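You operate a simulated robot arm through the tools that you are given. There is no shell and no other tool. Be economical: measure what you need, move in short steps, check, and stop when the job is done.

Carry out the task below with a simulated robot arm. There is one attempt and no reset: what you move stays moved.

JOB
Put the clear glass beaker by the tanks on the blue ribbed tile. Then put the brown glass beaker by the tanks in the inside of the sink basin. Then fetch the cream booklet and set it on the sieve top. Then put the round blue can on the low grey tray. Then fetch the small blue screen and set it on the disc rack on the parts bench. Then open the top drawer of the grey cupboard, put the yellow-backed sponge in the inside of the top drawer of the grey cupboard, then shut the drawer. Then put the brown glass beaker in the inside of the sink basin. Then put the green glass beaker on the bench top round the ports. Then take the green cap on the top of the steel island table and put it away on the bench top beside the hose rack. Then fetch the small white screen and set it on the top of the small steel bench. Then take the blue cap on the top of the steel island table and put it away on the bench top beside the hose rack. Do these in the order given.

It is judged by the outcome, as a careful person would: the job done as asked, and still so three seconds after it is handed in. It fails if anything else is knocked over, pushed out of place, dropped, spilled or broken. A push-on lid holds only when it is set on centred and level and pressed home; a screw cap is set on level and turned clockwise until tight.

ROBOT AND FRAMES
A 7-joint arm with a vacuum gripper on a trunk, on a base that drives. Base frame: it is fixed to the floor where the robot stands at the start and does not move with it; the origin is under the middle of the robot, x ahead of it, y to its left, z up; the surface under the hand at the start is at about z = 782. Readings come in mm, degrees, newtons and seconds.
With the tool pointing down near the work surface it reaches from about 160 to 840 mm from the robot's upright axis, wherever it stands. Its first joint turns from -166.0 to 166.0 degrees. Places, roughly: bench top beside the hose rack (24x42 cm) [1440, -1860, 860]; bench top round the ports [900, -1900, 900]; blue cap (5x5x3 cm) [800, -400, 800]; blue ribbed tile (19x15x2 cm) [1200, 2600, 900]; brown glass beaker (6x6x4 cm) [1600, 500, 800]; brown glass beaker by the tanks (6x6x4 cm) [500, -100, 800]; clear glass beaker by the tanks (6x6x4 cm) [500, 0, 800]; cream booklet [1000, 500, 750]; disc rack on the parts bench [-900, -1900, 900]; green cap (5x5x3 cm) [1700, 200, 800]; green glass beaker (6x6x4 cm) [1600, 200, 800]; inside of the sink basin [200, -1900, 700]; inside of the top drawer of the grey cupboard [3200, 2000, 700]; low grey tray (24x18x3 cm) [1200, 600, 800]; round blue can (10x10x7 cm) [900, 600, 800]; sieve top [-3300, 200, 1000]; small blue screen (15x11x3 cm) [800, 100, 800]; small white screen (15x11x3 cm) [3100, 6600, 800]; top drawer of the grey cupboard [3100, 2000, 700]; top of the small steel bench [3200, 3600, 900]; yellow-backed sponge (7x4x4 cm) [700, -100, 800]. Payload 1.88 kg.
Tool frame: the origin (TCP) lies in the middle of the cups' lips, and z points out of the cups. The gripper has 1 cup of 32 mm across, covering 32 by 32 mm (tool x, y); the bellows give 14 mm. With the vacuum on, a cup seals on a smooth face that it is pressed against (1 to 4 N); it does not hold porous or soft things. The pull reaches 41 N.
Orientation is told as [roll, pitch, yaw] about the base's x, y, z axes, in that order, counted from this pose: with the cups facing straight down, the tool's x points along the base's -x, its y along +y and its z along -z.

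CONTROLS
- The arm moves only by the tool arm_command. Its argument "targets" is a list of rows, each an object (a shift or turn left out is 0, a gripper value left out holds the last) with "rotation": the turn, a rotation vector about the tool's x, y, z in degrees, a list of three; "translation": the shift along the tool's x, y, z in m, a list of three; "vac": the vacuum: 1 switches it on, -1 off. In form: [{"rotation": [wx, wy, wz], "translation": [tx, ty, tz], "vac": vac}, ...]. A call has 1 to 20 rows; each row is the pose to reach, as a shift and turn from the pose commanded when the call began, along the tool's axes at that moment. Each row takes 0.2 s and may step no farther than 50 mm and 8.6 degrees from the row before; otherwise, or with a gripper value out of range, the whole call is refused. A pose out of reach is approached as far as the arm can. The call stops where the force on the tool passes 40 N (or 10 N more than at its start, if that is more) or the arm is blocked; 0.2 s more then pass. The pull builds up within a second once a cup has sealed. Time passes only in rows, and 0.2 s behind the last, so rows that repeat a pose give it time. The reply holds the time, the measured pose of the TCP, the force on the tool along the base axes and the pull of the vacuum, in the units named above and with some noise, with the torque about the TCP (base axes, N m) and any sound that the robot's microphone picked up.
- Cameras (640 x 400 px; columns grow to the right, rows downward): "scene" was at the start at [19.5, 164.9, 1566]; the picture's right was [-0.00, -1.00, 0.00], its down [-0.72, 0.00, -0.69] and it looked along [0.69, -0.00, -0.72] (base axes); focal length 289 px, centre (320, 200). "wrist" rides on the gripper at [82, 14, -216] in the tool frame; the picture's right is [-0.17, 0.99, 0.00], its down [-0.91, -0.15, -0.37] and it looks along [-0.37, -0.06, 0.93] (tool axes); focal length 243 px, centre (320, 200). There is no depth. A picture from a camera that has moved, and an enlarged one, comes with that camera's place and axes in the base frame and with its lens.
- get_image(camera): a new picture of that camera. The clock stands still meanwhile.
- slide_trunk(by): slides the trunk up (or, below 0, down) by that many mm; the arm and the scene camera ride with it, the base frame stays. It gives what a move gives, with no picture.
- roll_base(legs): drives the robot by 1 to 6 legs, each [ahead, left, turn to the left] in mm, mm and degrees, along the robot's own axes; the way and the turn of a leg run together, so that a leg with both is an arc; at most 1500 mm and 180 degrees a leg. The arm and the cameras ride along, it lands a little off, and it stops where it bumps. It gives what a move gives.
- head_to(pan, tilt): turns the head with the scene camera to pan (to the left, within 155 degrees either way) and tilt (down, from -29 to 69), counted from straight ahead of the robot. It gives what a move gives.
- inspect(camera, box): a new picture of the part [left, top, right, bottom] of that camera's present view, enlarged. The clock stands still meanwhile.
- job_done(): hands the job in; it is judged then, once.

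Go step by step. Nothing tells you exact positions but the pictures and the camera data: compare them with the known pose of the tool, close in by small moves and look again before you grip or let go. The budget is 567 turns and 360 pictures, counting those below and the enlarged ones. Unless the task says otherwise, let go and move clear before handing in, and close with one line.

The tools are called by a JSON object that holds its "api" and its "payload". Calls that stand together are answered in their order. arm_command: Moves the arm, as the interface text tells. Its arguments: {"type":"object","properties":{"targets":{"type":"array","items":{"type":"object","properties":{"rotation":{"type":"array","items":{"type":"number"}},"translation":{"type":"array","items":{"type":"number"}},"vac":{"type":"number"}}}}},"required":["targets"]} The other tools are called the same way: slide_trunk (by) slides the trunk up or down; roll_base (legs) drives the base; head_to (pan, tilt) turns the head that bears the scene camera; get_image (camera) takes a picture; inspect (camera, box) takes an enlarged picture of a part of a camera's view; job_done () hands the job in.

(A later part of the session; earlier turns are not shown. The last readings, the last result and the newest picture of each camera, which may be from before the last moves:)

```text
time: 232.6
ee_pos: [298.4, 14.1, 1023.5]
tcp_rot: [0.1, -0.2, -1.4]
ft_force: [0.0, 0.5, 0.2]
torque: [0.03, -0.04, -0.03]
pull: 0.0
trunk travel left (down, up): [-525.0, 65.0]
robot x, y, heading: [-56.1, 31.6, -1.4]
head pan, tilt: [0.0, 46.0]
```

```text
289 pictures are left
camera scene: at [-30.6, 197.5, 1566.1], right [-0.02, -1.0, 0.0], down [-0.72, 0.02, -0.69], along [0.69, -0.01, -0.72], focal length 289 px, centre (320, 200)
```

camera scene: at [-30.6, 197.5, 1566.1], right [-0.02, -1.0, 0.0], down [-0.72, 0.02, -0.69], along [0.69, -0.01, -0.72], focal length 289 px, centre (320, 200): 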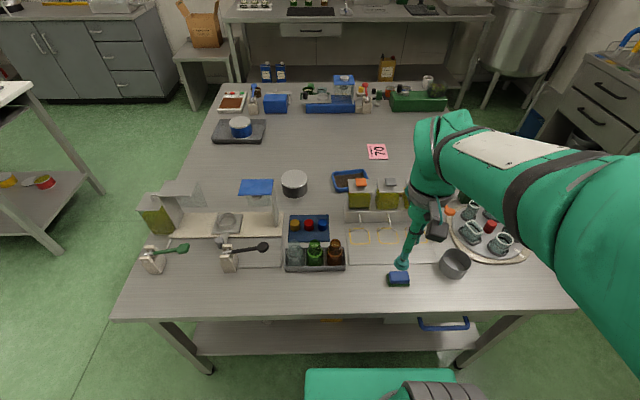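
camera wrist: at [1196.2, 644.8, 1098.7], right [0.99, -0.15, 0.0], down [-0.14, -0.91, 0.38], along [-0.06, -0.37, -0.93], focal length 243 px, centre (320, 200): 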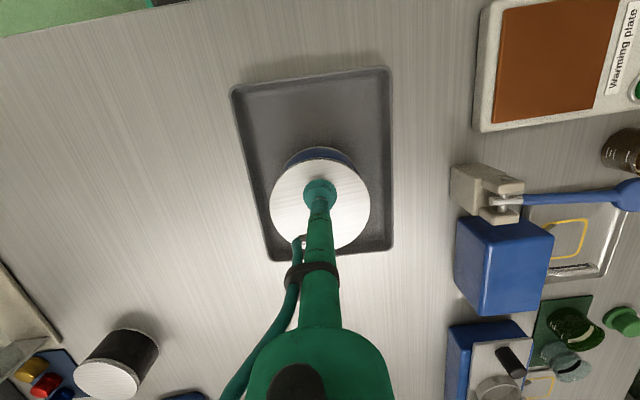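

{"api": "roll_base", "payload": {"legs": [[85, 20, 1.4]]}}

{"api": "arm_command", "payload": {"targets": [{"translation": [-0.045, 0.0, -0.02]}, {"translation": [-0.09, 0, -0.04]}, {"translation": [-0.135, 0, -0.05]}, {"translation": [-0.18, 0, -0.05]}, {"translation": [-0.225, 0, -0.05]}, {"translation": [-0.27, 0, -0.05]}, {"translation": [-0.27, 0, -0.05]}]}}

{"api": "inspect", "payload": {"camera": "wrist", "box": [160, 100, 480, 300]}}

{"api": "get_image", "payload": {"camera": "scene"}}

```text
time: 233.7
ee_pos: [384.6, 41.1, 1024.7]
tcp_rot: [0.1, -0.2, 0.1]
ft_force: [-0.9, -0.1, -0.5]
torque: [0.0, 0.03, -0.01]
pull: 0.0
trunk travel left (down, up): [-525.0, 65.0]
robot x, y, heading: [29.6, 51.1, 0.2]
head pan, tilt: [0.0, 46.0]
```

```text
time: 235.3
ee_pos: [651.9, 42.6, 1075.4]
tcp_rot: [0.0, -0.2, 0.1]
ft_force: [0.2, -0.2, -0.2]
torque: [-0.03, 0.04, -0.03]
pull: 0.1
trunk travel left (down, up): [-525.0, 65.0]
robot x, y, heading: [29.9, 49.1, 0.2]
head pan, tilt: [0.0, 46.0]
```

```text
2.00 times, centred on (320, 200) of wrist
camera zoom: at [569.1, 54.4, 1290.1], right [0.16, 0.99, 0.0], down [0.91, -0.15, 0.38], along [0.37, -0.06, -0.93], focal length 485 px, centre (320, 200)
```

zoom: 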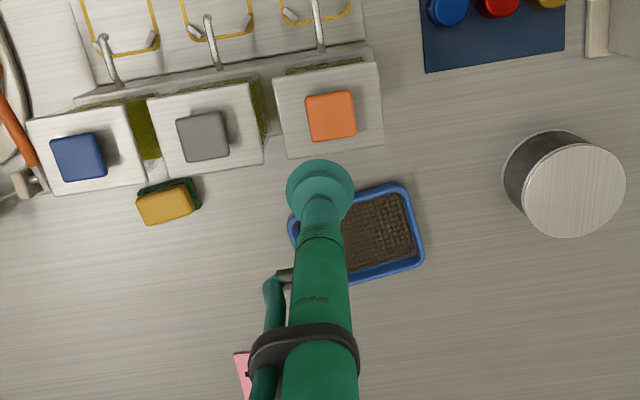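

```text
287 pictures are left
camera scene: at [50.6, 217.5, 1566.1], right [0.0, -1.0, 0.0], down [-0.72, 0.0, -0.69], along [0.69, 0.0, -0.72], focal length 289 px, centre (320, 200)
```

scene: 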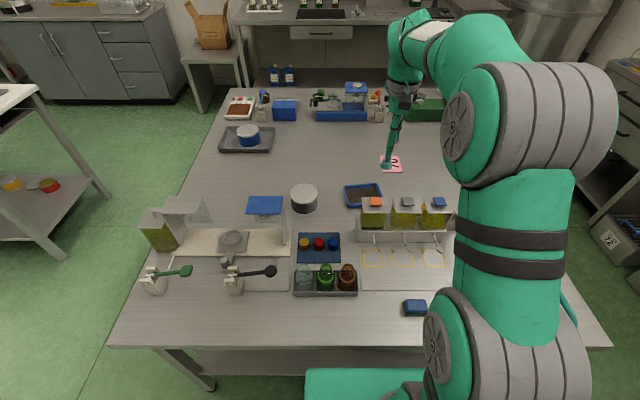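

Screen centre ≈ (813, 58). Move above it and look close.

{"api": "arm_command", "payload": {"targets": [{"translation": [-0.045, 0.004, 0.01]}, {"translation": [-0.09, 0.008, 0.02]}, {"translation": [-0.135, 0.012, 0.03]}, {"translation": [-0.161, 0.015, 0.06]}, {"translation": [-0.161, 0.015, 0.1]}, {"translation": [-0.161, 0.015, 0.14]}, {"translation": [-0.161, 0.015, 0.18]}, {"translation": [-0.161, 0.015, 0.21]}, {"translation": [-0.161, 0.015, 0.21]}]}}

{"api": "inspect", "payload": {"camera": "wrist", "box": [220, 100, 420, 260]}}

{"api": "inspect", "payload": {"camera": "scene", "box": [330, 160, 410, 220]}}

```text
time: 237.3
ee_pos: [817.0, 56.5, 863.3]
tcp_rot: [0.1, -0.3, 0.1]
ft_force: [0.6, -0.8, -0.1]
torque: [0.0, 0.0, -0.01]
pull: 0.0
trunk travel left (down, up): [-525.0, 65.0]
robot x, y, heading: [32.7, 49.9, -0.1]
head pan, tilt: [0.0, 46.0]
```

```text
2.50 times, centred on (320, 180) of wrist
camera zoom: at [733.6, 70.1, 1078.4], right [0.16, 0.99, 0.0], down [0.91, -0.15, 0.38], along [0.37, -0.06, -0.93], focal length 606 px, centre (320, 250)
```

zoom: 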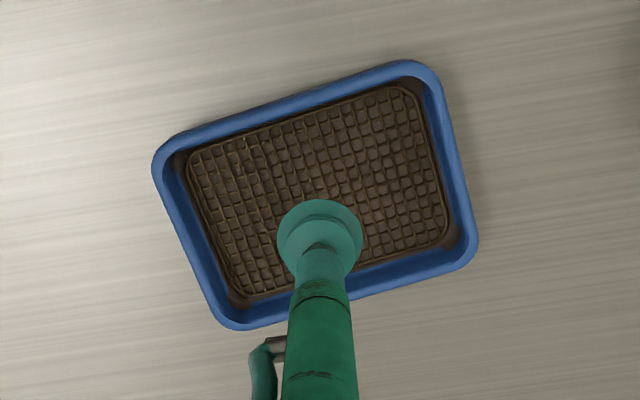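

```text
6.67 times, centred on (370, 190) of scene
camera zoom: at [50.4, 217.4, 1566.1], right [0.0, -1.0, 0.0], down [-0.72, 0.0, -0.69], along [0.69, 0.0, -0.72], focal length 1924 px, centre (-13, 267)
```

zoom: 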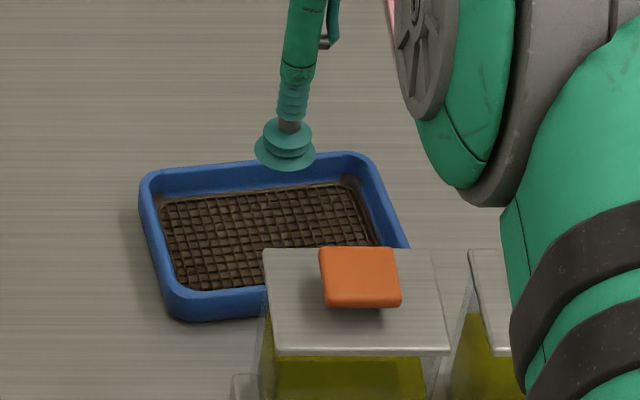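

Directly over the mesh centre. Try sealing on it gently.

{"api": "arm_command", "payload": {"targets": [{"translation": [0, 0, 0.04], "vac": 1}, {"translation": [0, 0, 0.055]}, {"translation": [0, 0, 0.062]}, {"translation": [0, 0, 0.066]}, {"translation": [0, 0, 0.07]}, {"translation": [0, 0, 0.07]}, {"translation": [0, 0, 0.07]}]}}

```text
time: 238.9
ee_pos: [816.3, 56.8, 794.4]
tcp_rot: [0.1, -0.2, 0.1]
ft_force: [0.7, 0.2, -0.4]
torque: [0.0, -0.02, -0.02]
pull: 0.0
trunk travel left (down, up): [-525.0, 65.0]
robot x, y, heading: [31.3, 52.3, 0.5]
head pan, tilt: [0.0, 46.0]
```

{"api": "arm_command", "payload": {"targets": [{"translation": [0, 0, 0.003]}, {"translation": [0, 0, 0.006]}, {"translation": [0, 0, 0.009]}, {"translation": [0, 0, 0.009]}, {"translation": [0, 0, 0.009]}, {"translation": [0, 0, 0.009]}]}}

```text
time: 240.3
ee_pos: [815.7, 58.5, 784.6]
tcp_rot: [0.1, -0.2, 0.1]
ft_force: [-5.2, 0.5, -5.8]
torque: [-0.01, -0.04, -0.03]
pull: 40.9
trunk travel left (down, up): [-525.0, 65.0]
robot x, y, heading: [30.6, 50.0, 0.2]
head pan, tilt: [0.0, 46.0]
```

It sealed. Lift and check.

{"api": "arm_command", "payload": {"targets": [{"translation": [0, 0, -0.005]}, {"translation": [0, 0, -0.02]}, {"translation": [0, 0, -0.05]}, {"translation": [0, 0, -0.1]}, {"translation": [0, 0, -0.15]}, {"translation": [0, 0, -0.2]}, {"translation": [0, 0, -0.25]}, {"translation": [0, 0, -0.28]}, {"translation": [0, 0, -0.28]}]}}

{"api": "get_image", "payload": {"camera": "wrist"}}

```text
time: 242.3
ee_pos: [816.6, 58.0, 1068.1]
tcp_rot: [0.1, -0.2, 0.0]
ft_force: [0.9, -0.1, -1.6]
torque: [0.01, -0.01, 0.0]
pull: 40.7
trunk travel left (down, up): [-525.0, 65.0]
robot x, y, heading: [33.7, 53.0, 0.2]
head pan, tilt: [0.0, 46.0]
```

```text
284 pictures are left
camera wrist: at [733.2, 70.7, 1283.3], right [0.16, 0.99, 0.0], down [0.91, -0.15, 0.38], along [0.37, -0.06, -0.93], focal length 243 px, centre (320, 200)
```

wrist: 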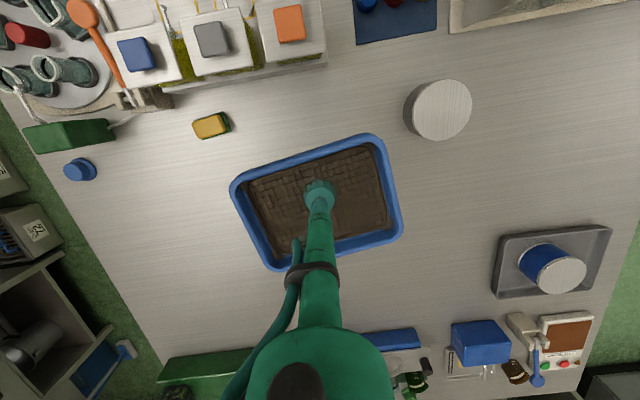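

Blue screen held. Retract above the tanks and drive to face the parts bench.

{"api": "arm_command", "payload": {"targets": [{"translation": [0.045, 0, 0]}, {"translation": [0.09, 0, 0]}, {"translation": [0.135, 0, 0]}, {"translation": [0.18, 0, 0]}, {"translation": [0.225, 0, 0]}, {"translation": [0.27, 0, 0]}, {"translation": [0.315, 0, 0]}, {"translation": [0.36, 0, 0]}, {"translation": [0.405, 0, 0]}, {"translation": [0.43, 0, 0]}, {"translation": [0.43, 0, 0]}]}}

{"api": "roll_base", "payload": {"legs": [[-155, 0, 0], [0, -1050, 0], [0, 0, -90], [0, -820, 0]]}}

{"api": "get_image", "payload": {"camera": "scene"}}

```text
time: 244.7
ee_pos: [383.6, 57.1, 1062.8]
tcp_rot: [0.2, -0.2, 0.1]
ft_force: [-0.9, 0.5, -0.9]
torque: [0.01, 0.03, 0.01]
pull: 40.8
trunk travel left (down, up): [-525.0, 65.0]
robot x, y, heading: [29.4, 53.3, 0.6]
head pan, tilt: [0.0, 46.0]
```

```text
time: 258.9
ee_pos: [-938.7, -1323.4, 1063.7]
tcp_rot: [0.2, -0.3, -90.7]
ft_force: [0.1, 0.1, -0.9]
torque: [0.01, -0.03, 0.02]
pull: 40.5
trunk travel left (down, up): [-525.0, 65.0]
robot x, y, heading: [-936.3, -970.0, -91.0]
head pan, tilt: [0.0, 46.0]
```

```text
283 pictures are left
camera scene: at [-774.4, -991.6, 1566.1], right [-1.0, 0.01, 0.0], down [0.01, 0.72, -0.69], along [-0.01, -0.69, -0.72], focal length 289 px, centre (320, 200)
```

scene: 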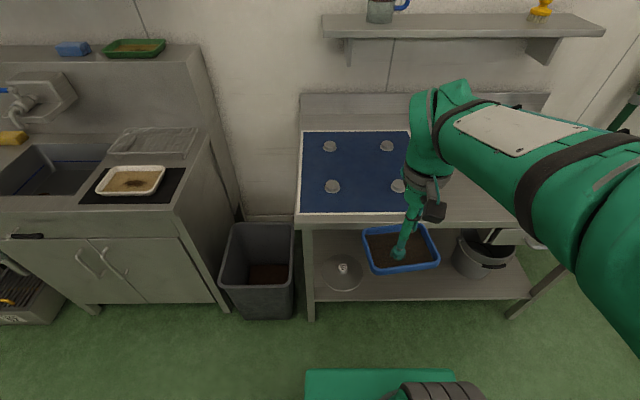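

{"api": "inspect", "payload": {"camera": "scene", "box": [280, 90, 440, 230]}}

{"api": "roll_base", "payload": {"legs": [[250, 0, 1]]}}

{"api": "get_image", "payload": {"camera": "scene"}}

{"api": "get_image", "payload": {"camera": "wrist"}}

```text
2.86 times, centred on (360, 160) of scene
camera zoom: at [-774.4, -991.6, 1566.1], right [-1.0, 0.01, 0.0], down [0.01, 0.72, -0.69], along [-0.01, -0.69, -0.72], focal length 825 px, centre (206, 314)
```

zoom: 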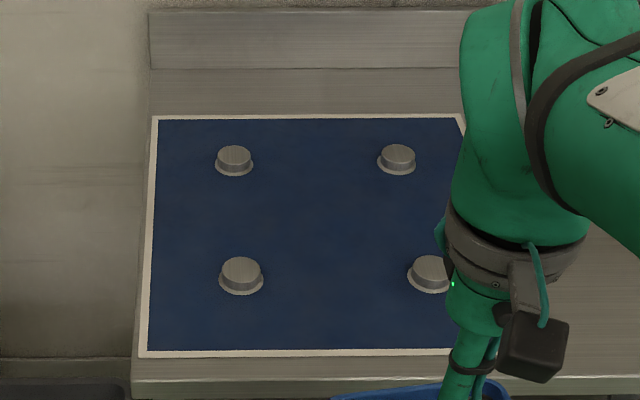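

```text
time: 260.7
ee_pos: [-929.7, -1575.7, 1062.5]
tcp_rot: [0.2, -0.2, -89.6]
ft_force: [-1.1, 0.4, -0.9]
torque: [0.03, -0.01, 0.01]
pull: 40.6
trunk travel left (down, up): [-525.0, 65.0]
robot x, y, heading: [-934.8, -1220.6, -89.5]
head pan, tilt: [0.0, 46.0]
```

```text
281 pictures are left
camera scene: at [-774.3, -1240.0, 1566.1], right [-1.0, -0.01, 0.0], down [-0.01, 0.72, -0.69], along [0.01, -0.69, -0.72], focal length 289 px, centre (320, 200)
```

scene: 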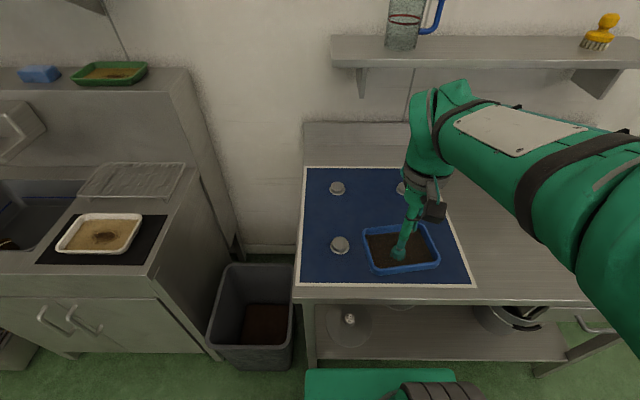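

```text
280 pictures are left
camera wrist: at [-917.3, -1493.6, 1278.2], right [0.99, -0.16, 0.0], down [-0.15, -0.91, 0.38], along [-0.06, -0.37, -0.93], focal length 243 px, centre (320, 200)
```

wrist: 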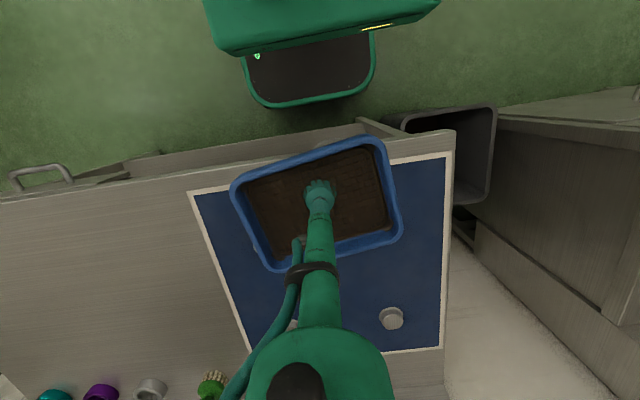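

The disc rack is the blue panel with four discs; its open centre is ≈(-936, -1809). Move above it.

{"api": "arm_command", "payload": {"targets": [{"translation": [-0.045, -0.002, 0]}, {"translation": [-0.09, -0.003, 0]}, {"translation": [-0.135, -0.004, 0]}, {"translation": [-0.18, -0.006, 0]}, {"translation": [-0.225, -0.007, 0]}, {"translation": [-0.233, -0.008, 0.03]}, {"translation": [-0.233, -0.008, 0.07]}, {"translation": [-0.233, -0.008, 0.1]}, {"translation": [-0.233, -0.008, 0.1]}]}}

{"api": "inspect", "payload": {"camera": "scene", "box": [280, 130, 480, 300]}}

{"api": "get_image", "payload": {"camera": "wrist"}}

```text
time: 262.7
ee_pos: [-936.4, -1808.6, 964.9]
tcp_rot: [0.1, -0.3, -89.5]
ft_force: [0.2, 0.3, -1.3]
torque: [0.03, -0.01, -0.03]
pull: 40.7
trunk travel left (down, up): [-525.0, 65.0]
robot x, y, heading: [-940.3, -1218.4, -89.3]
head pan, tilt: [0.0, 46.0]
```

```text
2.35 times, centred on (380, 215) of scene
camera zoom: at [-774.3, -1240.1, 1566.1], right [-1.0, -0.01, 0.0], down [-0.01, 0.72, -0.69], along [0.01, -0.69, -0.72], focal length 679 px, centre (179, 165)
```

zoom: 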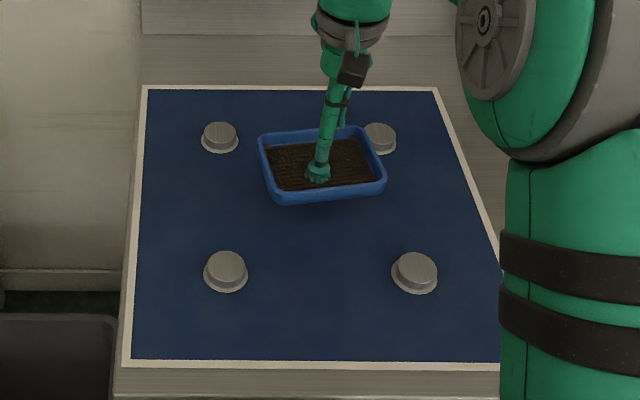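

```text
278 pictures are left
camera wrist: at [-923.6, -1726.6, 1179.6], right [0.99, -0.16, 0.0], down [-0.15, -0.91, 0.38], along [-0.06, -0.37, -0.93], focal length 243 px, centre (320, 200)
```

wrist: 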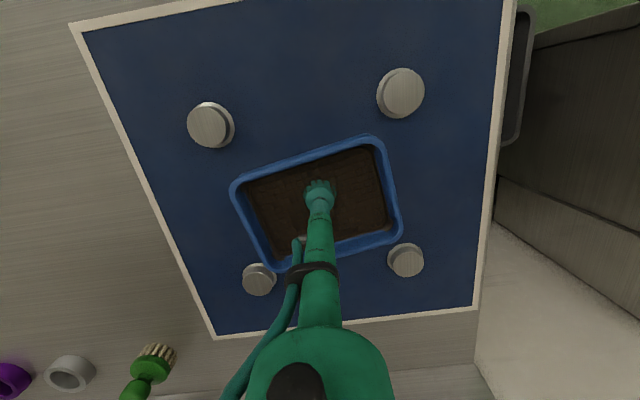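

Refined: studs' centre is (-946, -1856), surface z≈840. Shift and lower.

{"api": "arm_command", "payload": {"targets": [{"translation": [-0.047, -0.01, 0]}, {"translation": [-0.047, -0.01, 0.04]}, {"translation": [-0.047, -0.01, 0.075]}, {"translation": [-0.047, -0.01, 0.095]}, {"translation": [-0.047, -0.01, 0.095]}]}}

{"api": "inspect", "payload": {"camera": "scene", "box": [280, 130, 480, 300]}}

{"api": "get_image", "payload": {"camera": "wrist"}}

```text
time: 263.9
ee_pos: [-946.8, -1857.1, 868.5]
tcp_rot: [0.1, -0.1, -89.6]
ft_force: [-0.5, 0.7, -0.7]
torque: [0.04, 0.01, 0.01]
pull: 40.3
trunk travel left (down, up): [-525.0, 65.0]
robot x, y, heading: [-935.8, -1224.9, -89.3]
head pan, tilt: [0.0, 46.0]
```

```text
2.35 times, centred on (380, 215) of scene
camera zoom: at [-774.3, -1240.1, 1566.1], right [-1.0, -0.01, 0.0], down [-0.01, 0.72, -0.69], along [0.01, -0.69, -0.72], focal length 679 px, centre (179, 165)
```

zoom: 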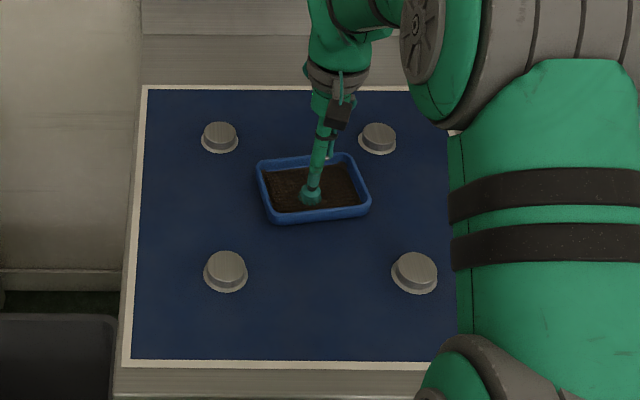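

```text
276 pictures are left
camera wrist: at [-933.4, -1774.1, 1083.6], right [0.99, -0.16, 0.0], down [-0.15, -0.91, 0.38], along [-0.06, -0.37, -0.93], focal length 243 px, centre (320, 200)
```

wrist: 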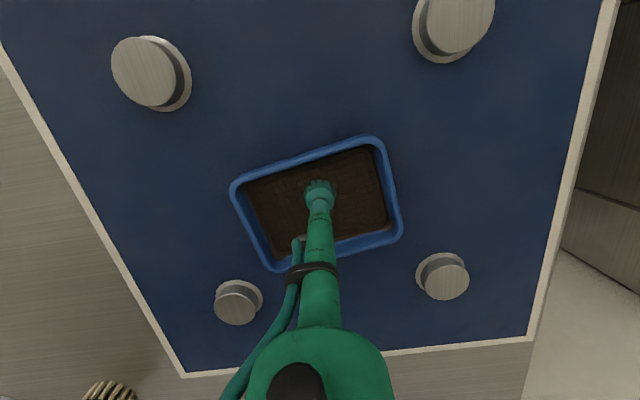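

{"api": "arm_command", "payload": {"targets": [{"translation": [0, 0, 0.008]}, {"translation": [0, 0, 0.014]}, {"translation": [0, 0, 0.018]}, {"translation": [0, 0, 0.021]}, {"translation": [0, 0, 0.021]}]}}

```text
time: 265.1
ee_pos: [-946.4, -1856.1, 852.0]
tcp_rot: [0.1, -0.5, -89.5]
ft_force: [-5.6, 5.9, 30.1]
torque: [-0.12, -0.05, -0.28]
pull: 40.5
trunk travel left (down, up): [-525.0, 65.0]
robot x, y, heading: [-940.1, -1221.6, -89.3]
head pan, tilt: [0.0, 46.0]
```

Contact. Ease, release, rise and retract.

{"api": "arm_command", "payload": {"targets": [{"translation": [0, 0, -0.003], "vac": -1}, {"translation": [0, 0, -0.003]}, {"translation": [0, 0, -0.003]}, {"translation": [0, 0, -0.003]}, {"translation": [0, 0, -0.006]}, {"translation": [0, 0, -0.015]}, {"translation": [0, 0, -0.04]}, {"translation": [0, 0, -0.085]}, {"translation": [0, 0, -0.13]}, {"translation": [0, 0, -0.175]}, {"translation": [0.045, 0, -0.18]}, {"translation": [0.09, 0, -0.18]}, {"translation": [0.135, 0, -0.18]}, {"translation": [0.18, 0, -0.18]}, {"translation": [0.225, 0, -0.18]}, {"translation": [0.27, 0, -0.18]}, {"translation": [0.29, 0, -0.18]}]}}

{"api": "inspect", "payload": {"camera": "scene", "box": [280, 130, 480, 300]}}

```text
time: 268.7
ee_pos: [-946.3, -1565.6, 1027.4]
tcp_rot: [0.1, -0.1, -89.5]
ft_force: [-0.2, -0.7, -0.3]
torque: [-0.01, -0.03, -0.02]
pull: 0.0
trunk travel left (down, up): [-525.0, 65.0]
robot x, y, heading: [-935.4, -1223.3, -89.2]
head pan, tilt: [0.0, 46.0]
```

```text
2.35 times, centred on (380, 215) of scene
camera zoom: at [-774.3, -1239.6, 1566.1], right [-1.0, -0.01, 0.0], down [-0.01, 0.72, -0.69], along [0.01, -0.69, -0.72], focal length 679 px, centre (179, 165)
```

zoom: 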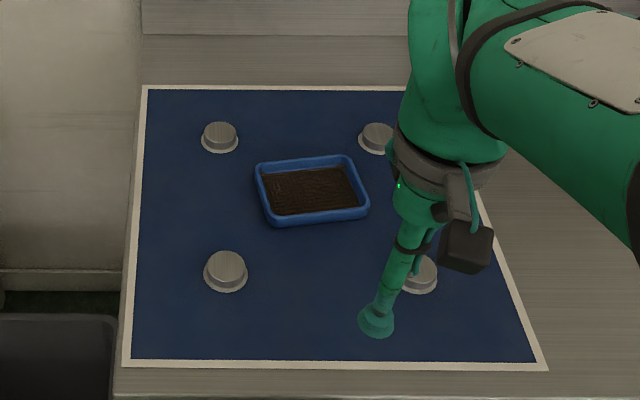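

Blue screen is set on the disc rack. Now drive to the grey cupboard to open its top drawer.

{"api": "roll_base", "payload": {"legs": [[-250, 0, 0], [0, 810, 0], [0, 0, 89.3], [0, 1130, 0], [0, 1120, 0], [1400, 0, 0]]}}

{"api": "head_to", "payload": {"pan": 20, "tilt": 25}}

{"api": "get_image", "payload": {"camera": "scene"}}

```text
time: 295.6
ee_pos: [1673.2, 1207.5, 1026.7]
tcp_rot: [0.1, -0.2, -2.3]
ft_force: [-1.0, -0.1, 0.2]
torque: [0.0, -0.03, 0.02]
pull: 0.1
trunk travel left (down, up): [-525.0, 65.0]
robot x, y, heading: [1328.9, 1232.3, -2.1]
head pan, tilt: [0.0, 46.0]
```

```text
time: 296.4
ee_pos: [1673.6, 1208.2, 1027.7]
tcp_rot: [0.1, -0.2, -2.2]
ft_force: [0.4, 0.3, 0.1]
torque: [0.02, -0.02, 0.03]
pull: 0.0
trunk travel left (down, up): [-525.0, 65.0]
robot x, y, heading: [1331.1, 1237.5, -2.0]
head pan, tilt: [20.0, 25.0]
```

```text
274 pictures are left
camera scene: at [1362.5, 1429.7, 1598.0], right [0.31, -0.95, 0.0], down [-0.4, -0.13, -0.91], along [0.86, 0.28, -0.42], focal length 289 px, centre (320, 200)
```

scene: 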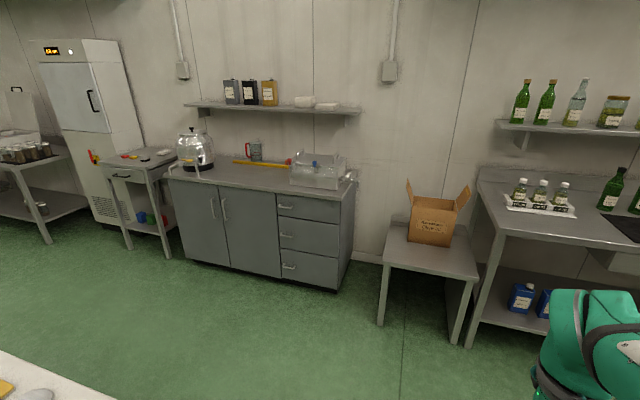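

{"api": "roll_base", "payload": {"legs": [[850, 0, 2.1], [0, 750, 0]]}}

{"api": "head_to", "payload": {"pan": 0, "tilt": 35}}

{"api": "get_image", "payload": {"camera": "scene"}}

{"api": "get_image", "payload": {"camera": "wrist"}}

```text
time: 304.6
ee_pos: [2516.4, 1948.2, 1027.7]
tcp_rot: [0.1, -0.2, 0.0]
ft_force: [0.8, 0.4, 0.3]
torque: [0.02, -0.02, -0.01]
pull: 0.0
trunk travel left (down, up): [-525.0, 65.0]
robot x, y, heading: [2173.1, 1961.2, 0.2]
head pan, tilt: [20.0, 25.0]
```

```text
time: 305.4
ee_pos: [2517.8, 1948.8, 1027.7]
tcp_rot: [0.1, -0.2, 0.0]
ft_force: [-1.0, -0.4, 0.6]
torque: [-0.01, -0.02, -0.01]
pull: 0.0
trunk travel left (down, up): [-525.0, 65.0]
robot x, y, heading: [2173.2, 1964.1, 0.0]
head pan, tilt: [0.0, 35.0]
```

```text
273 pictures are left
camera scene: at [2199.6, 2126.9, 1582.3], right [0.0, -1.0, 0.0], down [-0.57, 0.0, -0.82], along [0.82, 0.0, -0.57], focal length 289 px, centre (320, 200)
```

scene: 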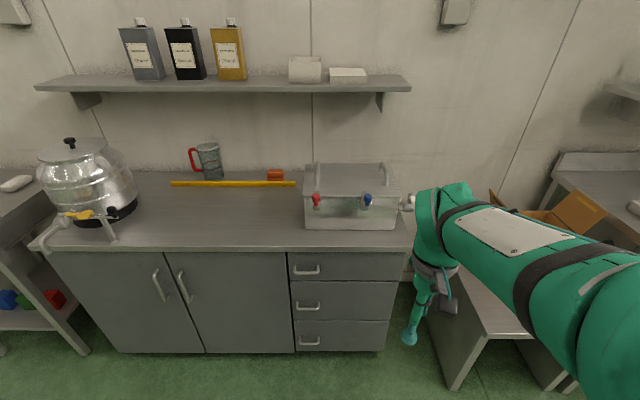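

```text
272 pictures are left
camera wrist: at [2433.7, 1961.5, 1242.3], right [0.16, 0.99, 0.0], down [0.91, -0.15, 0.38], along [0.37, -0.06, -0.93], focal length 243 px, centre (320, 200)
```

wrist: 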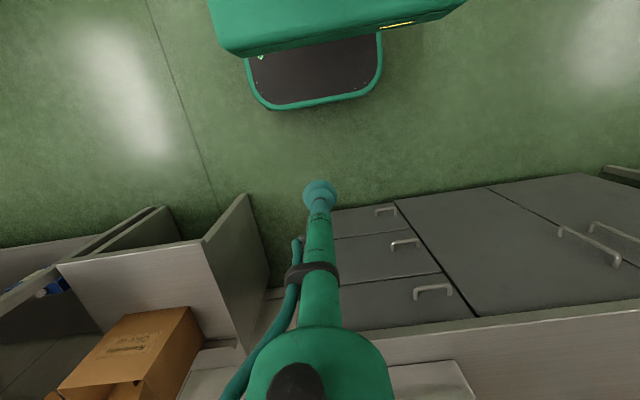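

Top drawer front is near x≈2980, handle at (2950, 2181, 731). I rotate the tool to face the drawer while extending in free space.

{"api": "arm_command", "payload": {"targets": [{"translation": [-0.012, 0.007, 0.016], "rotation": [0, -8, 0]}, {"translation": [-0.024, 0.014, 0.032], "rotation": [0, -16, 0]}, {"translation": [-0.036, 0.021, 0.048], "rotation": [0, -24, 0]}, {"translation": [-0.048, 0.028, 0.064], "rotation": [0, -32, 0]}, {"translation": [-0.06, 0.035, 0.08], "rotation": [0, -40, 0]}, {"translation": [-0.072, 0.042, 0.096], "rotation": [0, -48, 0]}, {"translation": [-0.084, 0.05, 0.112], "rotation": [0, -56, 0]}, {"translation": [-0.096, 0.058, 0.128], "rotation": [0, -64, 0]}, {"translation": [-0.108, 0.066, 0.144], "rotation": [0, -72, 0]}, {"translation": [-0.12, 0.074, 0.16], "rotation": [0, -80, 0]}, {"translation": [-0.133, 0.082, 0.177], "rotation": [0, -88, 0]}, {"translation": [-0.133, 0.082, 0.177], "rotation": [0, -90, 0]}, {"translation": [-0.133, 0.082, 0.177], "rotation": [0, -90, 0]}]}}

{"api": "get_image", "payload": {"camera": "scene"}}

{"api": "get_image", "payload": {"camera": "wrist"}}

```text
time: 306.4
ee_pos: [2539.1, 1953.4, 909.6]
tcp_rot: [-0.9, -20.8, -3.3]
ft_force: [-0.4, -0.2, 0.2]
torque: [0.0, -0.03, 0.01]
pull: 0.1
trunk travel left (down, up): [-525.0, 65.0]
robot x, y, heading: [2174.2, 1961.4, -0.2]
head pan, tilt: [0.0, 35.0]
stopped in row 5: the arm was blocked; the commanded pose is now the measured one
```

```text
271 pictures are left
camera scene: at [2199.5, 2126.8, 1581.2], right [0.0, -1.0, 0.0], down [-0.57, 0.0, -0.82], along [0.82, 0.0, -0.57], focal length 289 px, centre (320, 200)
```

scene: 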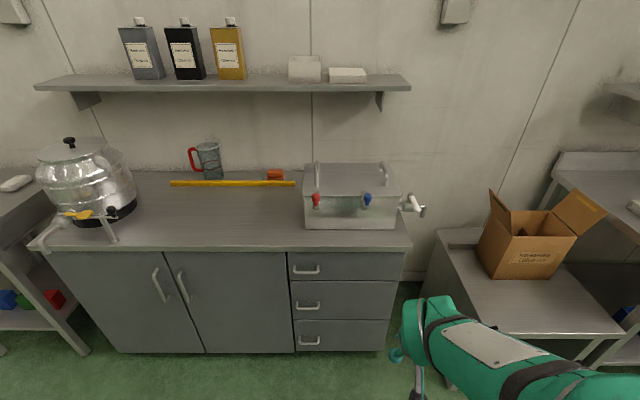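

```text
270 pictures are left
camera wrist: at [2386.6, 1978.2, 1080.9], right [0.22, 0.98, 0.04], down [0.71, -0.19, 0.68], along [0.67, -0.11, -0.74], focal length 243 px, centre (320, 200)
```

wrist: 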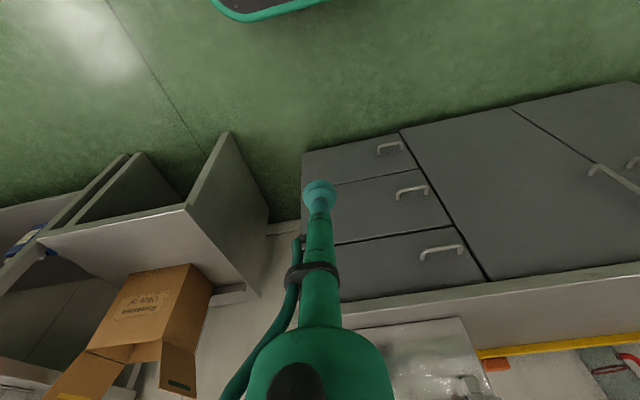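

The arm was blocked near the body. Extend outward first, then continue tilting.

{"api": "arm_command", "payload": {"targets": [{"translation": [-0.04, 0.012, 0.003]}, {"translation": [-0.08, 0.024, 0.006]}, {"translation": [-0.12, 0.036, 0.009]}, {"translation": [-0.16, 0.048, 0.012]}, {"translation": [-0.208, 0.06, 0.015]}, {"translation": [-0.208, 0.06, 0.015]}]}}

{"api": "get_image", "payload": {"camera": "scene"}}

```text
time: 307.8
ee_pos: [2740.6, 2002.4, 968.8]
tcp_rot: [-0.8, -20.6, -3.3]
ft_force: [-0.1, 0.1, -0.7]
torque: [-0.03, 0.03, -0.02]
pull: 0.0
trunk travel left (down, up): [-525.0, 65.0]
robot x, y, heading: [2172.0, 1963.8, 0.1]
head pan, tilt: [0.0, 35.0]
```

```text
269 pictures are left
camera scene: at [2200.0, 2126.9, 1582.3], right [0.0, -1.0, 0.0], down [-0.57, 0.0, -0.82], along [0.82, 0.0, -0.57], focal length 289 px, centre (320, 200)
```

scene: 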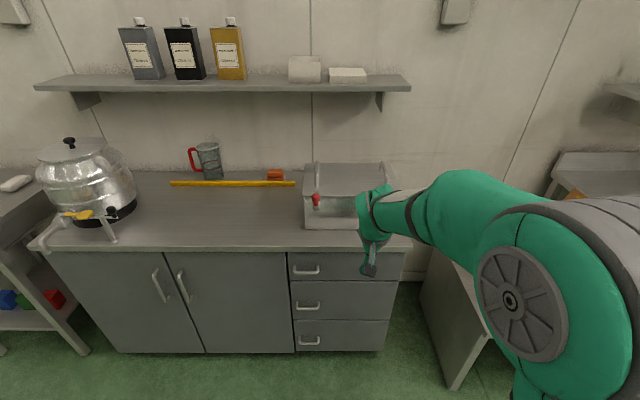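

{"api": "arm_command", "payload": {"targets": [{"rotation": [0, -8, 0]}, {"rotation": [0, -16, 0]}, {"rotation": [0, -24, 0]}, {"rotation": [0, -32, 0]}, {"rotation": [0, -40, 0]}, {"rotation": [0, -48, 0]}, {"rotation": [0, -56, 0]}, {"rotation": [0, -63, 0]}, {"rotation": [0, -69.5, 0]}, {"rotation": [0, -69.5, 0]}]}}

{"api": "get_image", "payload": {"camera": "scene"}}

```text
time: 309.0
ee_pos: [2683.4, 1970.1, 795.0]
tcp_rot: [-7.6, -33.0, -1.8]
ft_force: [-1.8, -0.9, -1.7]
torque: [0.03, -0.21, 0.06]
pull: 0.1
trunk travel left (down, up): [-525.0, 65.0]
robot x, y, heading: [2171.2, 1959.1, 0.1]
head pan, tilt: [0.0, 35.0]
stopped in row 5: the arm was blocked; the commanded pose is now the measured one
```

```text
268 pictures are left
camera scene: at [2199.6, 2126.7, 1572.3], right [0.0, -1.0, 0.0], down [-0.57, 0.0, -0.82], along [0.82, 0.0, -0.57], focal length 289 px, centre (320, 200)
```

scene: 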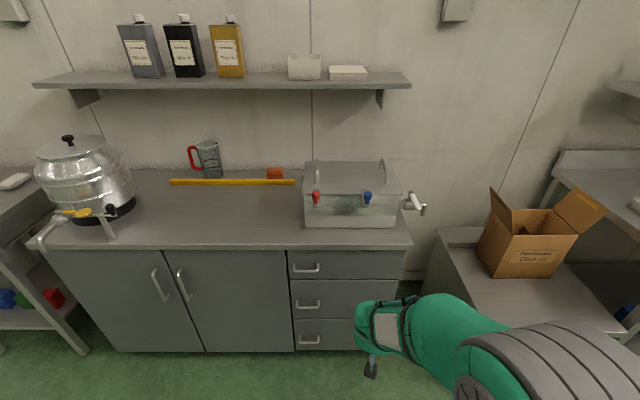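

The tilt at this low height is what the arm can't do. Raise it again, then try the tilt at a height that suits the wrist (lowering the trunk later).

{"api": "arm_command", "payload": {"targets": [{"translation": [-0.027, -0.006, -0.04]}, {"translation": [-0.054, -0.013, -0.08]}, {"translation": [-0.08, -0.02, -0.12]}, {"translation": [-0.107, -0.026, -0.16]}, {"translation": [-0.134, -0.033, -0.2]}, {"translation": [-0.16, -0.04, -0.245]}, {"translation": [-0.16, -0.04, -0.245]}]}}

{"api": "get_image", "payload": {"camera": "scene"}}

```text
refused: row 6 steps farther than a row can; nothing moved
```

```text
267 pictures are left
camera scene: at [2199.6, 2126.7, 1572.3], right [0.0, -1.0, 0.0], down [-0.57, 0.0, -0.82], along [0.82, 0.0, -0.57], focal length 289 px, centre (320, 200)
```

scene: 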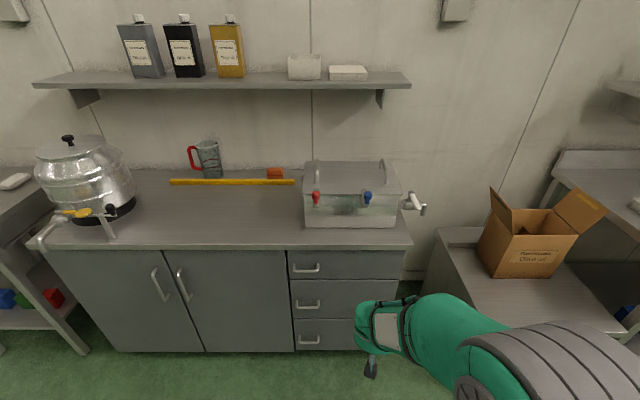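

{"api": "arm_command", "payload": {"targets": [{"translation": [-0.025, -0.006, -0.038]}, {"translation": [-0.05, -0.012, -0.076]}, {"translation": [-0.075, -0.018, -0.114]}, {"translation": [-0.1, -0.024, -0.152]}, {"translation": [-0.125, -0.03, -0.19]}, {"translation": [-0.15, -0.036, -0.228]}, {"translation": [-0.15, -0.036, -0.228]}]}}

{"api": "get_image", "payload": {"camera": "scene"}}

```text
time: 310.6
ee_pos: [2682.8, 1966.6, 1081.8]
tcp_rot: [-7.7, -33.2, -1.6]
ft_force: [0.3, -0.6, -0.6]
torque: [0.03, 0.02, 0.01]
pull: 0.1
trunk travel left (down, up): [-525.0, 65.0]
robot x, y, heading: [2172.1, 1959.8, 0.2]
head pan, tilt: [0.0, 35.0]
```

```text
266 pictures are left
camera scene: at [2199.5, 2126.8, 1582.3], right [0.0, -1.0, 0.0], down [-0.57, 0.0, -0.82], along [0.82, 0.0, -0.57], focal length 289 px, centre (320, 200)
```

scene: 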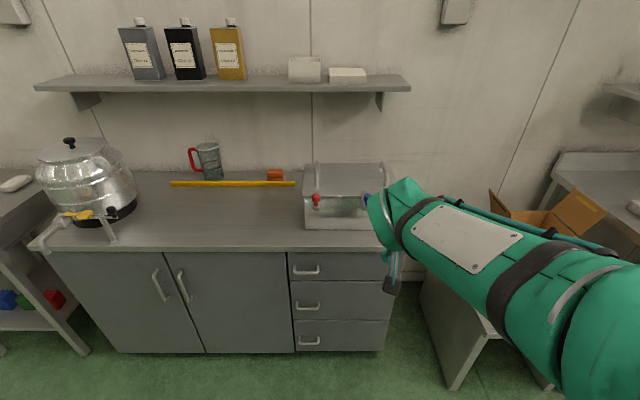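

{"api": "arm_command", "payload": {"targets": [{"rotation": [1, -8, 0]}, {"rotation": [2, -16, 0]}, {"rotation": [3, -24, 0]}, {"rotation": [4, -32, 0]}, {"rotation": [5, -40, 0]}, {"rotation": [5, -40, 0]}]}}

{"api": "get_image", "payload": {"camera": "scene"}}

```text
time: 311.2
ee_pos: [2673.5, 1926.8, 978.3]
tcp_rot: [-16.2, -37.0, 0.4]
ft_force: [0.6, 0.4, 1.8]
torque: [0.05, -0.04, 0.03]
pull: 0.0
trunk travel left (down, up): [-525.0, 65.0]
robot x, y, heading: [2177.0, 1960.5, -0.0]
head pan, tilt: [0.0, 35.0]
stopped in row 3: the arm was blocked; the commanded pose is now the measured one
```

```text
265 pictures are left
camera scene: at [2199.4, 2126.8, 1576.7], right [0.0, -1.0, 0.0], down [-0.57, 0.0, -0.82], along [0.82, 0.0, -0.57], focal length 289 px, centre (320, 200)
```

scene: 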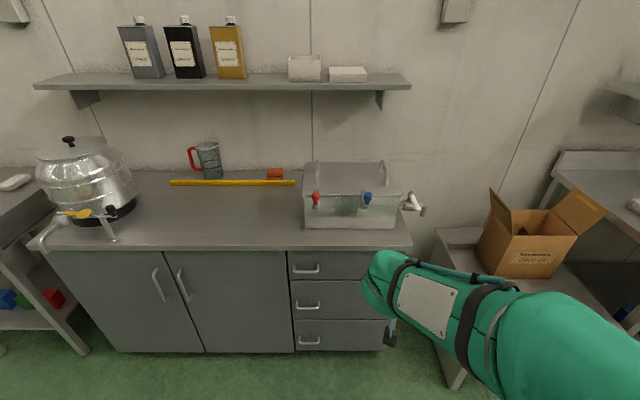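

Still blocked in this direction. Return to vertical and test the tilt toward the left side instead.

{"api": "arm_command", "payload": {"targets": [{"rotation": [-3.1, 7.4, -1], "translation": [-0.012, -0.004, -0.015]}, {"rotation": [-6.2, 14.7, -2], "translation": [-0.024, -0.008, -0.03]}, {"rotation": [-9.4, 22, -3.1], "translation": [-0.036, -0.012, -0.045]}, {"rotation": [-12.5, 29.4, -4.2], "translation": [-0.048, -0.016, -0.06]}, {"rotation": [-15.6, 36.8, -5.2], "translation": [-0.06, -0.02, -0.077]}, {"rotation": [-15.6, 36.8, -5.2], "translation": [-0.06, -0.02, -0.077]}]}}

{"api": "get_image", "payload": {"camera": "scene"}}

{"api": "get_image", "payload": {"camera": "wrist"}}

```text
time: 312.6
ee_pos: [2672.0, 1929.2, 1083.3]
tcp_rot: [0.0, -0.1, 0.4]
ft_force: [-0.4, 0.4, 0.8]
torque: [0.01, 0.05, 0.01]
pull: 0.0
trunk travel left (down, up): [-525.0, 65.0]
robot x, y, heading: [2173.7, 1965.4, 0.1]
head pan, tilt: [0.0, 35.0]
```

```text
264 pictures are left
camera scene: at [2200.1, 2126.7, 1582.3], right [0.0, -1.0, 0.0], down [-0.57, 0.0, -0.82], along [0.82, 0.0, -0.57], focal length 289 px, centre (320, 200)
```

scene: 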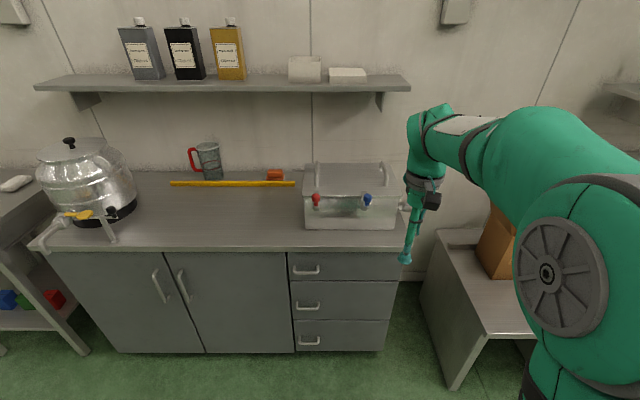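

```text
263 pictures are left
camera wrist: at [2589.8, 1942.3, 1299.1], right [0.16, 0.99, 0.0], down [0.91, -0.15, 0.38], along [0.37, -0.06, -0.93], focal length 243 px, centre (320, 200)
```

wrist: 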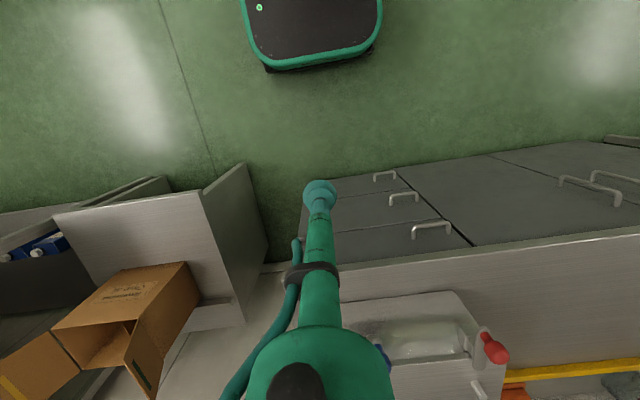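

The wrist was being pushed into the body. I'll back off slightly and tilt about the wrist so the TCP swings forward and up instead.

{"api": "roll_base", "payload": {"legs": [[-130, 0, 0]]}}

{"api": "arm_command", "payload": {"targets": [{"rotation": [0, -8, 0], "translation": [-0.0418, 0, -0.003]}, {"rotation": [0, -16, 0], "translation": [-0.0827, 0, -0.0116]}, {"rotation": [0, -24, 0], "translation": [-0.122, 0, -0.026]}, {"rotation": [0, -32, 0], "translation": [-0.159, 0, -0.0456]}, {"rotation": [0, -40, 0], "translation": [-0.1928, 0, -0.0702]}, {"rotation": [0, -48, 0], "translation": [-0.2229, 0, -0.0993]}, {"rotation": [0, -56, 0], "translation": [-0.2487, 0, -0.1322]}, {"rotation": [0, -64, 0], "translation": [-0.2696, 0, -0.1685]}, {"rotation": [0, -72, 0], "translation": [-0.2853, 0, -0.2073]}, {"rotation": [0, -80, 0], "translation": [-0.2954, 0, -0.2479]}, {"rotation": [0, -88, 0], "translation": [-0.2998, 0, -0.2895]}, {"rotation": [0, -90, 0], "translation": [-0.3, 0, -0.3]}]}}

{"api": "get_image", "payload": {"camera": "scene"}}

```text
time: 313.9
ee_pos: [2545.6, 1928.0, 1083.7]
tcp_rot: [-0.1, -0.2, 0.1]
ft_force: [0.4, 0.2, -0.2]
torque: [-0.03, 0.02, -0.01]
pull: 0.0
trunk travel left (down, up): [-525.0, 65.0]
robot x, y, heading: [2047.3, 1963.0, -0.0]
head pan, tilt: [0.0, 35.0]
```

```text
time: 316.5
ee_pos: [2854.7, 1935.7, 1361.8]
tcp_rot: [-3.8, -89.2, 4.6]
ft_force: [0.5, -0.8, 0.3]
torque: [-0.01, -0.02, 0.02]
pull: 0.1
trunk travel left (down, up): [-525.0, 65.0]
robot x, y, heading: [2049.2, 1963.6, -0.4]
head pan, tilt: [0.0, 35.0]
```

```text
262 pictures are left
camera scene: at [2076.1, 2126.5, 1571.6], right [0.0, -1.0, 0.0], down [-0.58, 0.0, -0.82], along [0.82, 0.0, -0.58], focal length 289 px, centre (320, 200)
```

scene: 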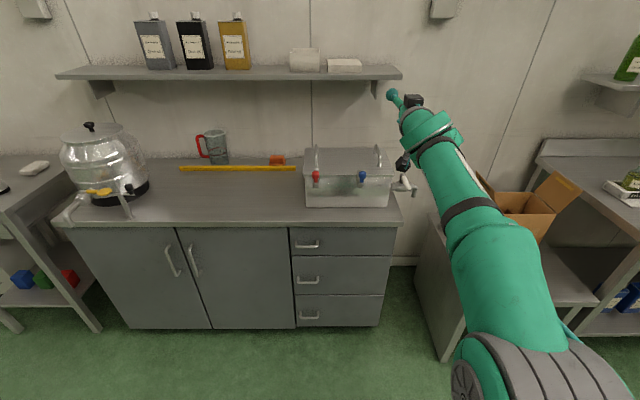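

The tool is now horizontal. Lower the trunk in stages to bring it to drawer height.

{"api": "slide_trunk", "payload": {"by": -350}}

{"api": "get_image", "payload": {"camera": "scene"}}

{"api": "get_image", "payload": {"camera": "wrist"}}

```text
time: 319.9
ee_pos: [2867.7, 1930.4, 987.2]
tcp_rot: [2.0, -86.4, -1.7]
ft_force: [-0.1, 0.3, -0.4]
torque: [-0.02, -0.02, -0.02]
pull: 0.1
trunk travel left (down, up): [-175.0, 415.0]
robot x, y, heading: [2045.5, 1963.5, -0.2]
head pan, tilt: [0.0, 35.0]
```

```text
261 pictures are left
camera scene: at [2083.4, 2126.9, 1232.4], right [0.0, -1.0, 0.0], down [-0.58, 0.0, -0.81], along [0.81, 0.0, -0.58], focal length 289 px, centre (320, 200)
```

scene: 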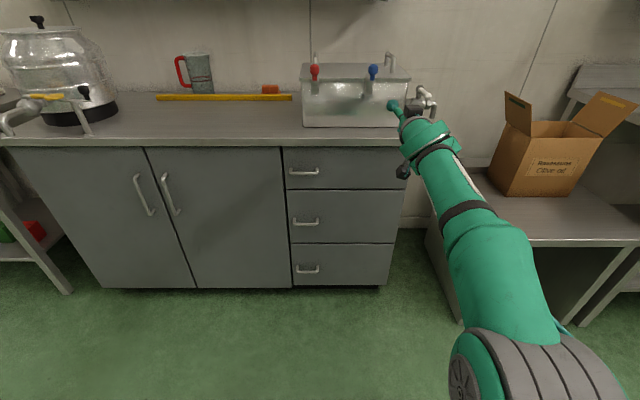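

```text
260 pictures are left
camera wrist: at [2647.3, 1941.1, 917.2], right [0.01, 0.99, 0.17], down [-0.32, -0.16, 0.94], along [0.95, -0.06, 0.31], focal length 243 px, centre (320, 200)
```

wrist: 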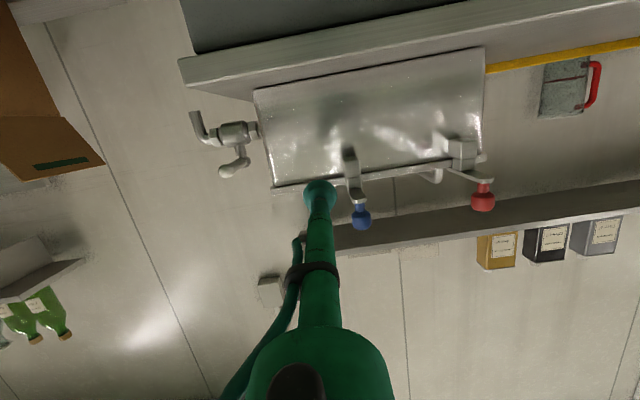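

{"api": "slide_trunk", "payload": {"by": -172}}

{"api": "get_image", "payload": {"camera": "scene"}}

{"api": "get_image", "payload": {"camera": "wrist"}}

```text
time: 321.9
ee_pos: [2868.1, 1930.2, 812.2]
tcp_rot: [1.8, -86.2, -1.7]
ft_force: [0.3, -1.0, 0.6]
torque: [0.01, -0.01, 0.01]
pull: 0.0
trunk travel left (down, up): [-3.0, 587.0]
robot x, y, heading: [2046.7, 1965.0, 0.0]
head pan, tilt: [0.0, 35.0]
```

```text
259 pictures are left
camera scene: at [2083.7, 2127.0, 1061.1], right [0.0, -1.0, 0.0], down [-0.58, 0.0, -0.81], along [0.81, 0.0, -0.58], focal length 289 px, centre (320, 200)
```

scene: 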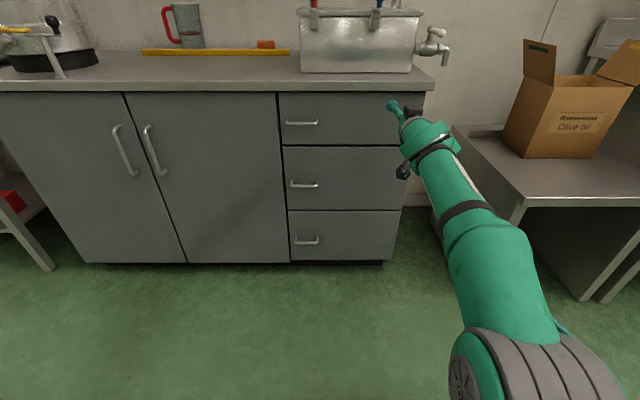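

```text
258 pictures are left
camera wrist: at [2647.2, 1941.1, 744.0], right [0.01, 0.99, 0.17], down [-0.31, -0.16, 0.94], along [0.95, -0.06, 0.31], focal length 243 px, centre (320, 200)
```

wrist: 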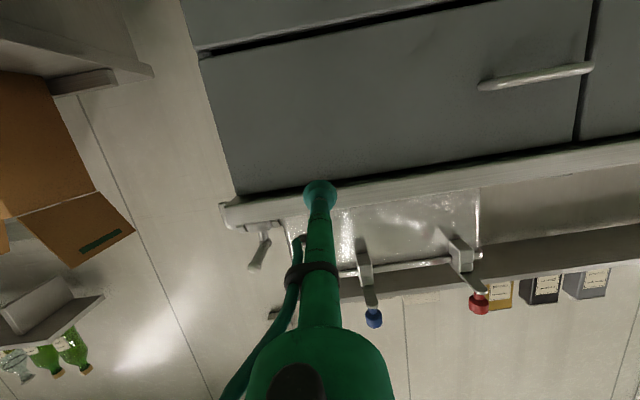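

Aim for the drawer front at (≈2970, 2050, 725), clear of the handle. Align and level the tool.

{"api": "arm_command", "payload": {"targets": [{"rotation": [0, -1, 0], "translation": [0.022, 0.03, 0]}, {"rotation": [0, -2, 0], "translation": [0.044, 0.06, 0]}, {"rotation": [0, -3, 0], "translation": [0.066, 0.09, 0]}, {"rotation": [0, -3.8, 0], "translation": [0.087, 0.12, 0]}, {"rotation": [0, -3.8, 0], "translation": [0.087, 0.12, 0.02]}, {"rotation": [0, -3.8, 0], "translation": [0.087, 0.12, 0.04]}, {"rotation": [0, -3.8, 0], "translation": [0.087, 0.12, 0.04]}]}}

{"api": "get_image", "payload": {"camera": "wrist"}}

{"api": "inspect", "payload": {"camera": "scene", "box": [260, 70, 460, 220]}}

```text
time: 323.5
ee_pos: [2906.0, 2031.0, 758.0]
tcp_rot: [-44.6, -87.9, 51.7]
ft_force: [-0.5, 0.4, 0.4]
torque: [0.0, 0.01, 0.0]
pull: 0.1
out of reach, approached as far as the arm can: row 1, 2, 3, 4, 5, 6
trunk travel left (down, up): [-3.0, 587.0]
robot x, y, heading: [2047.3, 1960.7, -0.0]
head pan, tilt: [0.0, 35.0]
```

```text
257 pictures are left
camera wrist: at [2688.0, 2014.0, 680.8], right [-0.12, 0.98, 0.14], down [-0.33, -0.17, 0.93], along [0.94, 0.06, 0.35], focal length 243 px, centre (320, 200)
```

wrist: 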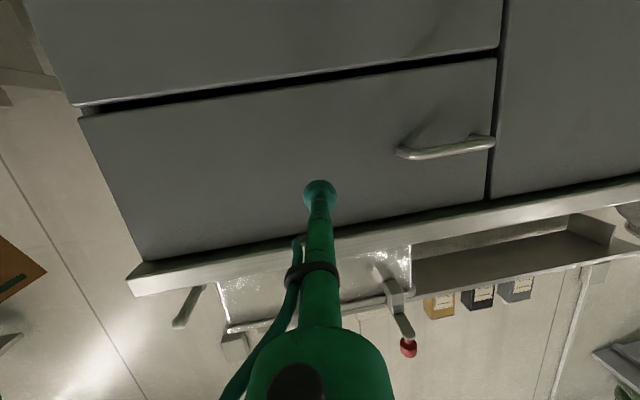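

```text
2.67 times, centred on (360, 145) of scene
camera zoom: at [2073.2, 2126.7, 1060.3], right [0.0, -1.0, 0.0], down [-0.57, 0.0, -0.82], along [0.82, 0.0, -0.57], focal length 770 px, centre (213, 347)
```

zoom: 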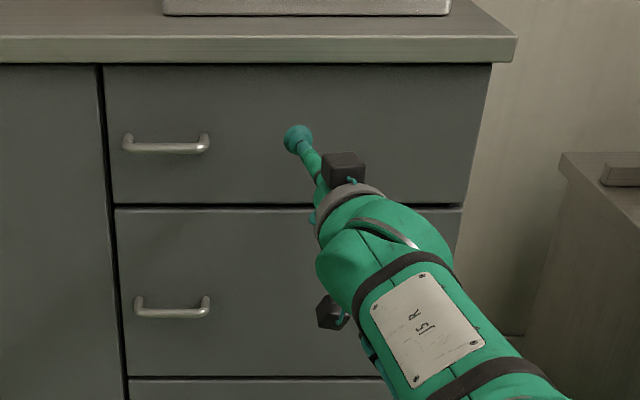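

Slightly out of reach; pull the TCP back with the yaw corrected, then move the base forward.

{"api": "arm_command", "payload": {"targets": [{"rotation": [2, 0, 0], "translation": [0.008, 0.008, -0.03]}, {"rotation": [4, 0, 0], "translation": [0.016, 0.016, -0.06]}, {"rotation": [6.8, 0, 0], "translation": [0.025, 0.026, -0.093]}, {"rotation": [6.8, 0, 0], "translation": [0.025, 0.026, -0.093]}, {"rotation": [6.8, 0, 0], "translation": [0.025, 0.026, -0.093]}]}}

{"api": "get_image", "payload": {"camera": "wrist"}}

```text
time: 324.4
ee_pos: [2845.4, 1974.4, 622.5]
tcp_rot: [7.2, -80.7, -4.2]
ft_force: [0.0, 0.4, 0.7]
torque: [-0.02, 0.03, 0.02]
pull: 0.1
out of reach, approached as far as the arm can: row 1, 2, 3, 4
trunk travel left (down, up): [-3.0, 587.0]
robot x, y, heading: [2045.8, 1963.4, -0.0]
head pan, tilt: [0.0, 35.0]
stopped in row 4: the arm was blocked; the commanded pose is now the measured one
```

```text
255 pictures are left
camera wrist: at [2619.4, 1977.5, 574.7], right [-0.02, 0.98, 0.18], down [-0.22, -0.18, 0.96], along [0.98, -0.02, 0.22], focal length 243 px, centre (320, 200)
```

wrist: 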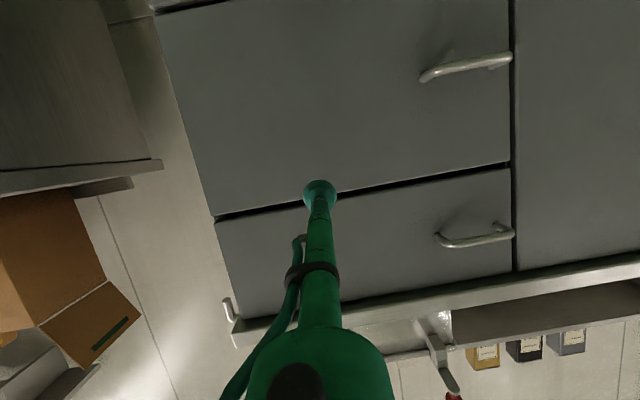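

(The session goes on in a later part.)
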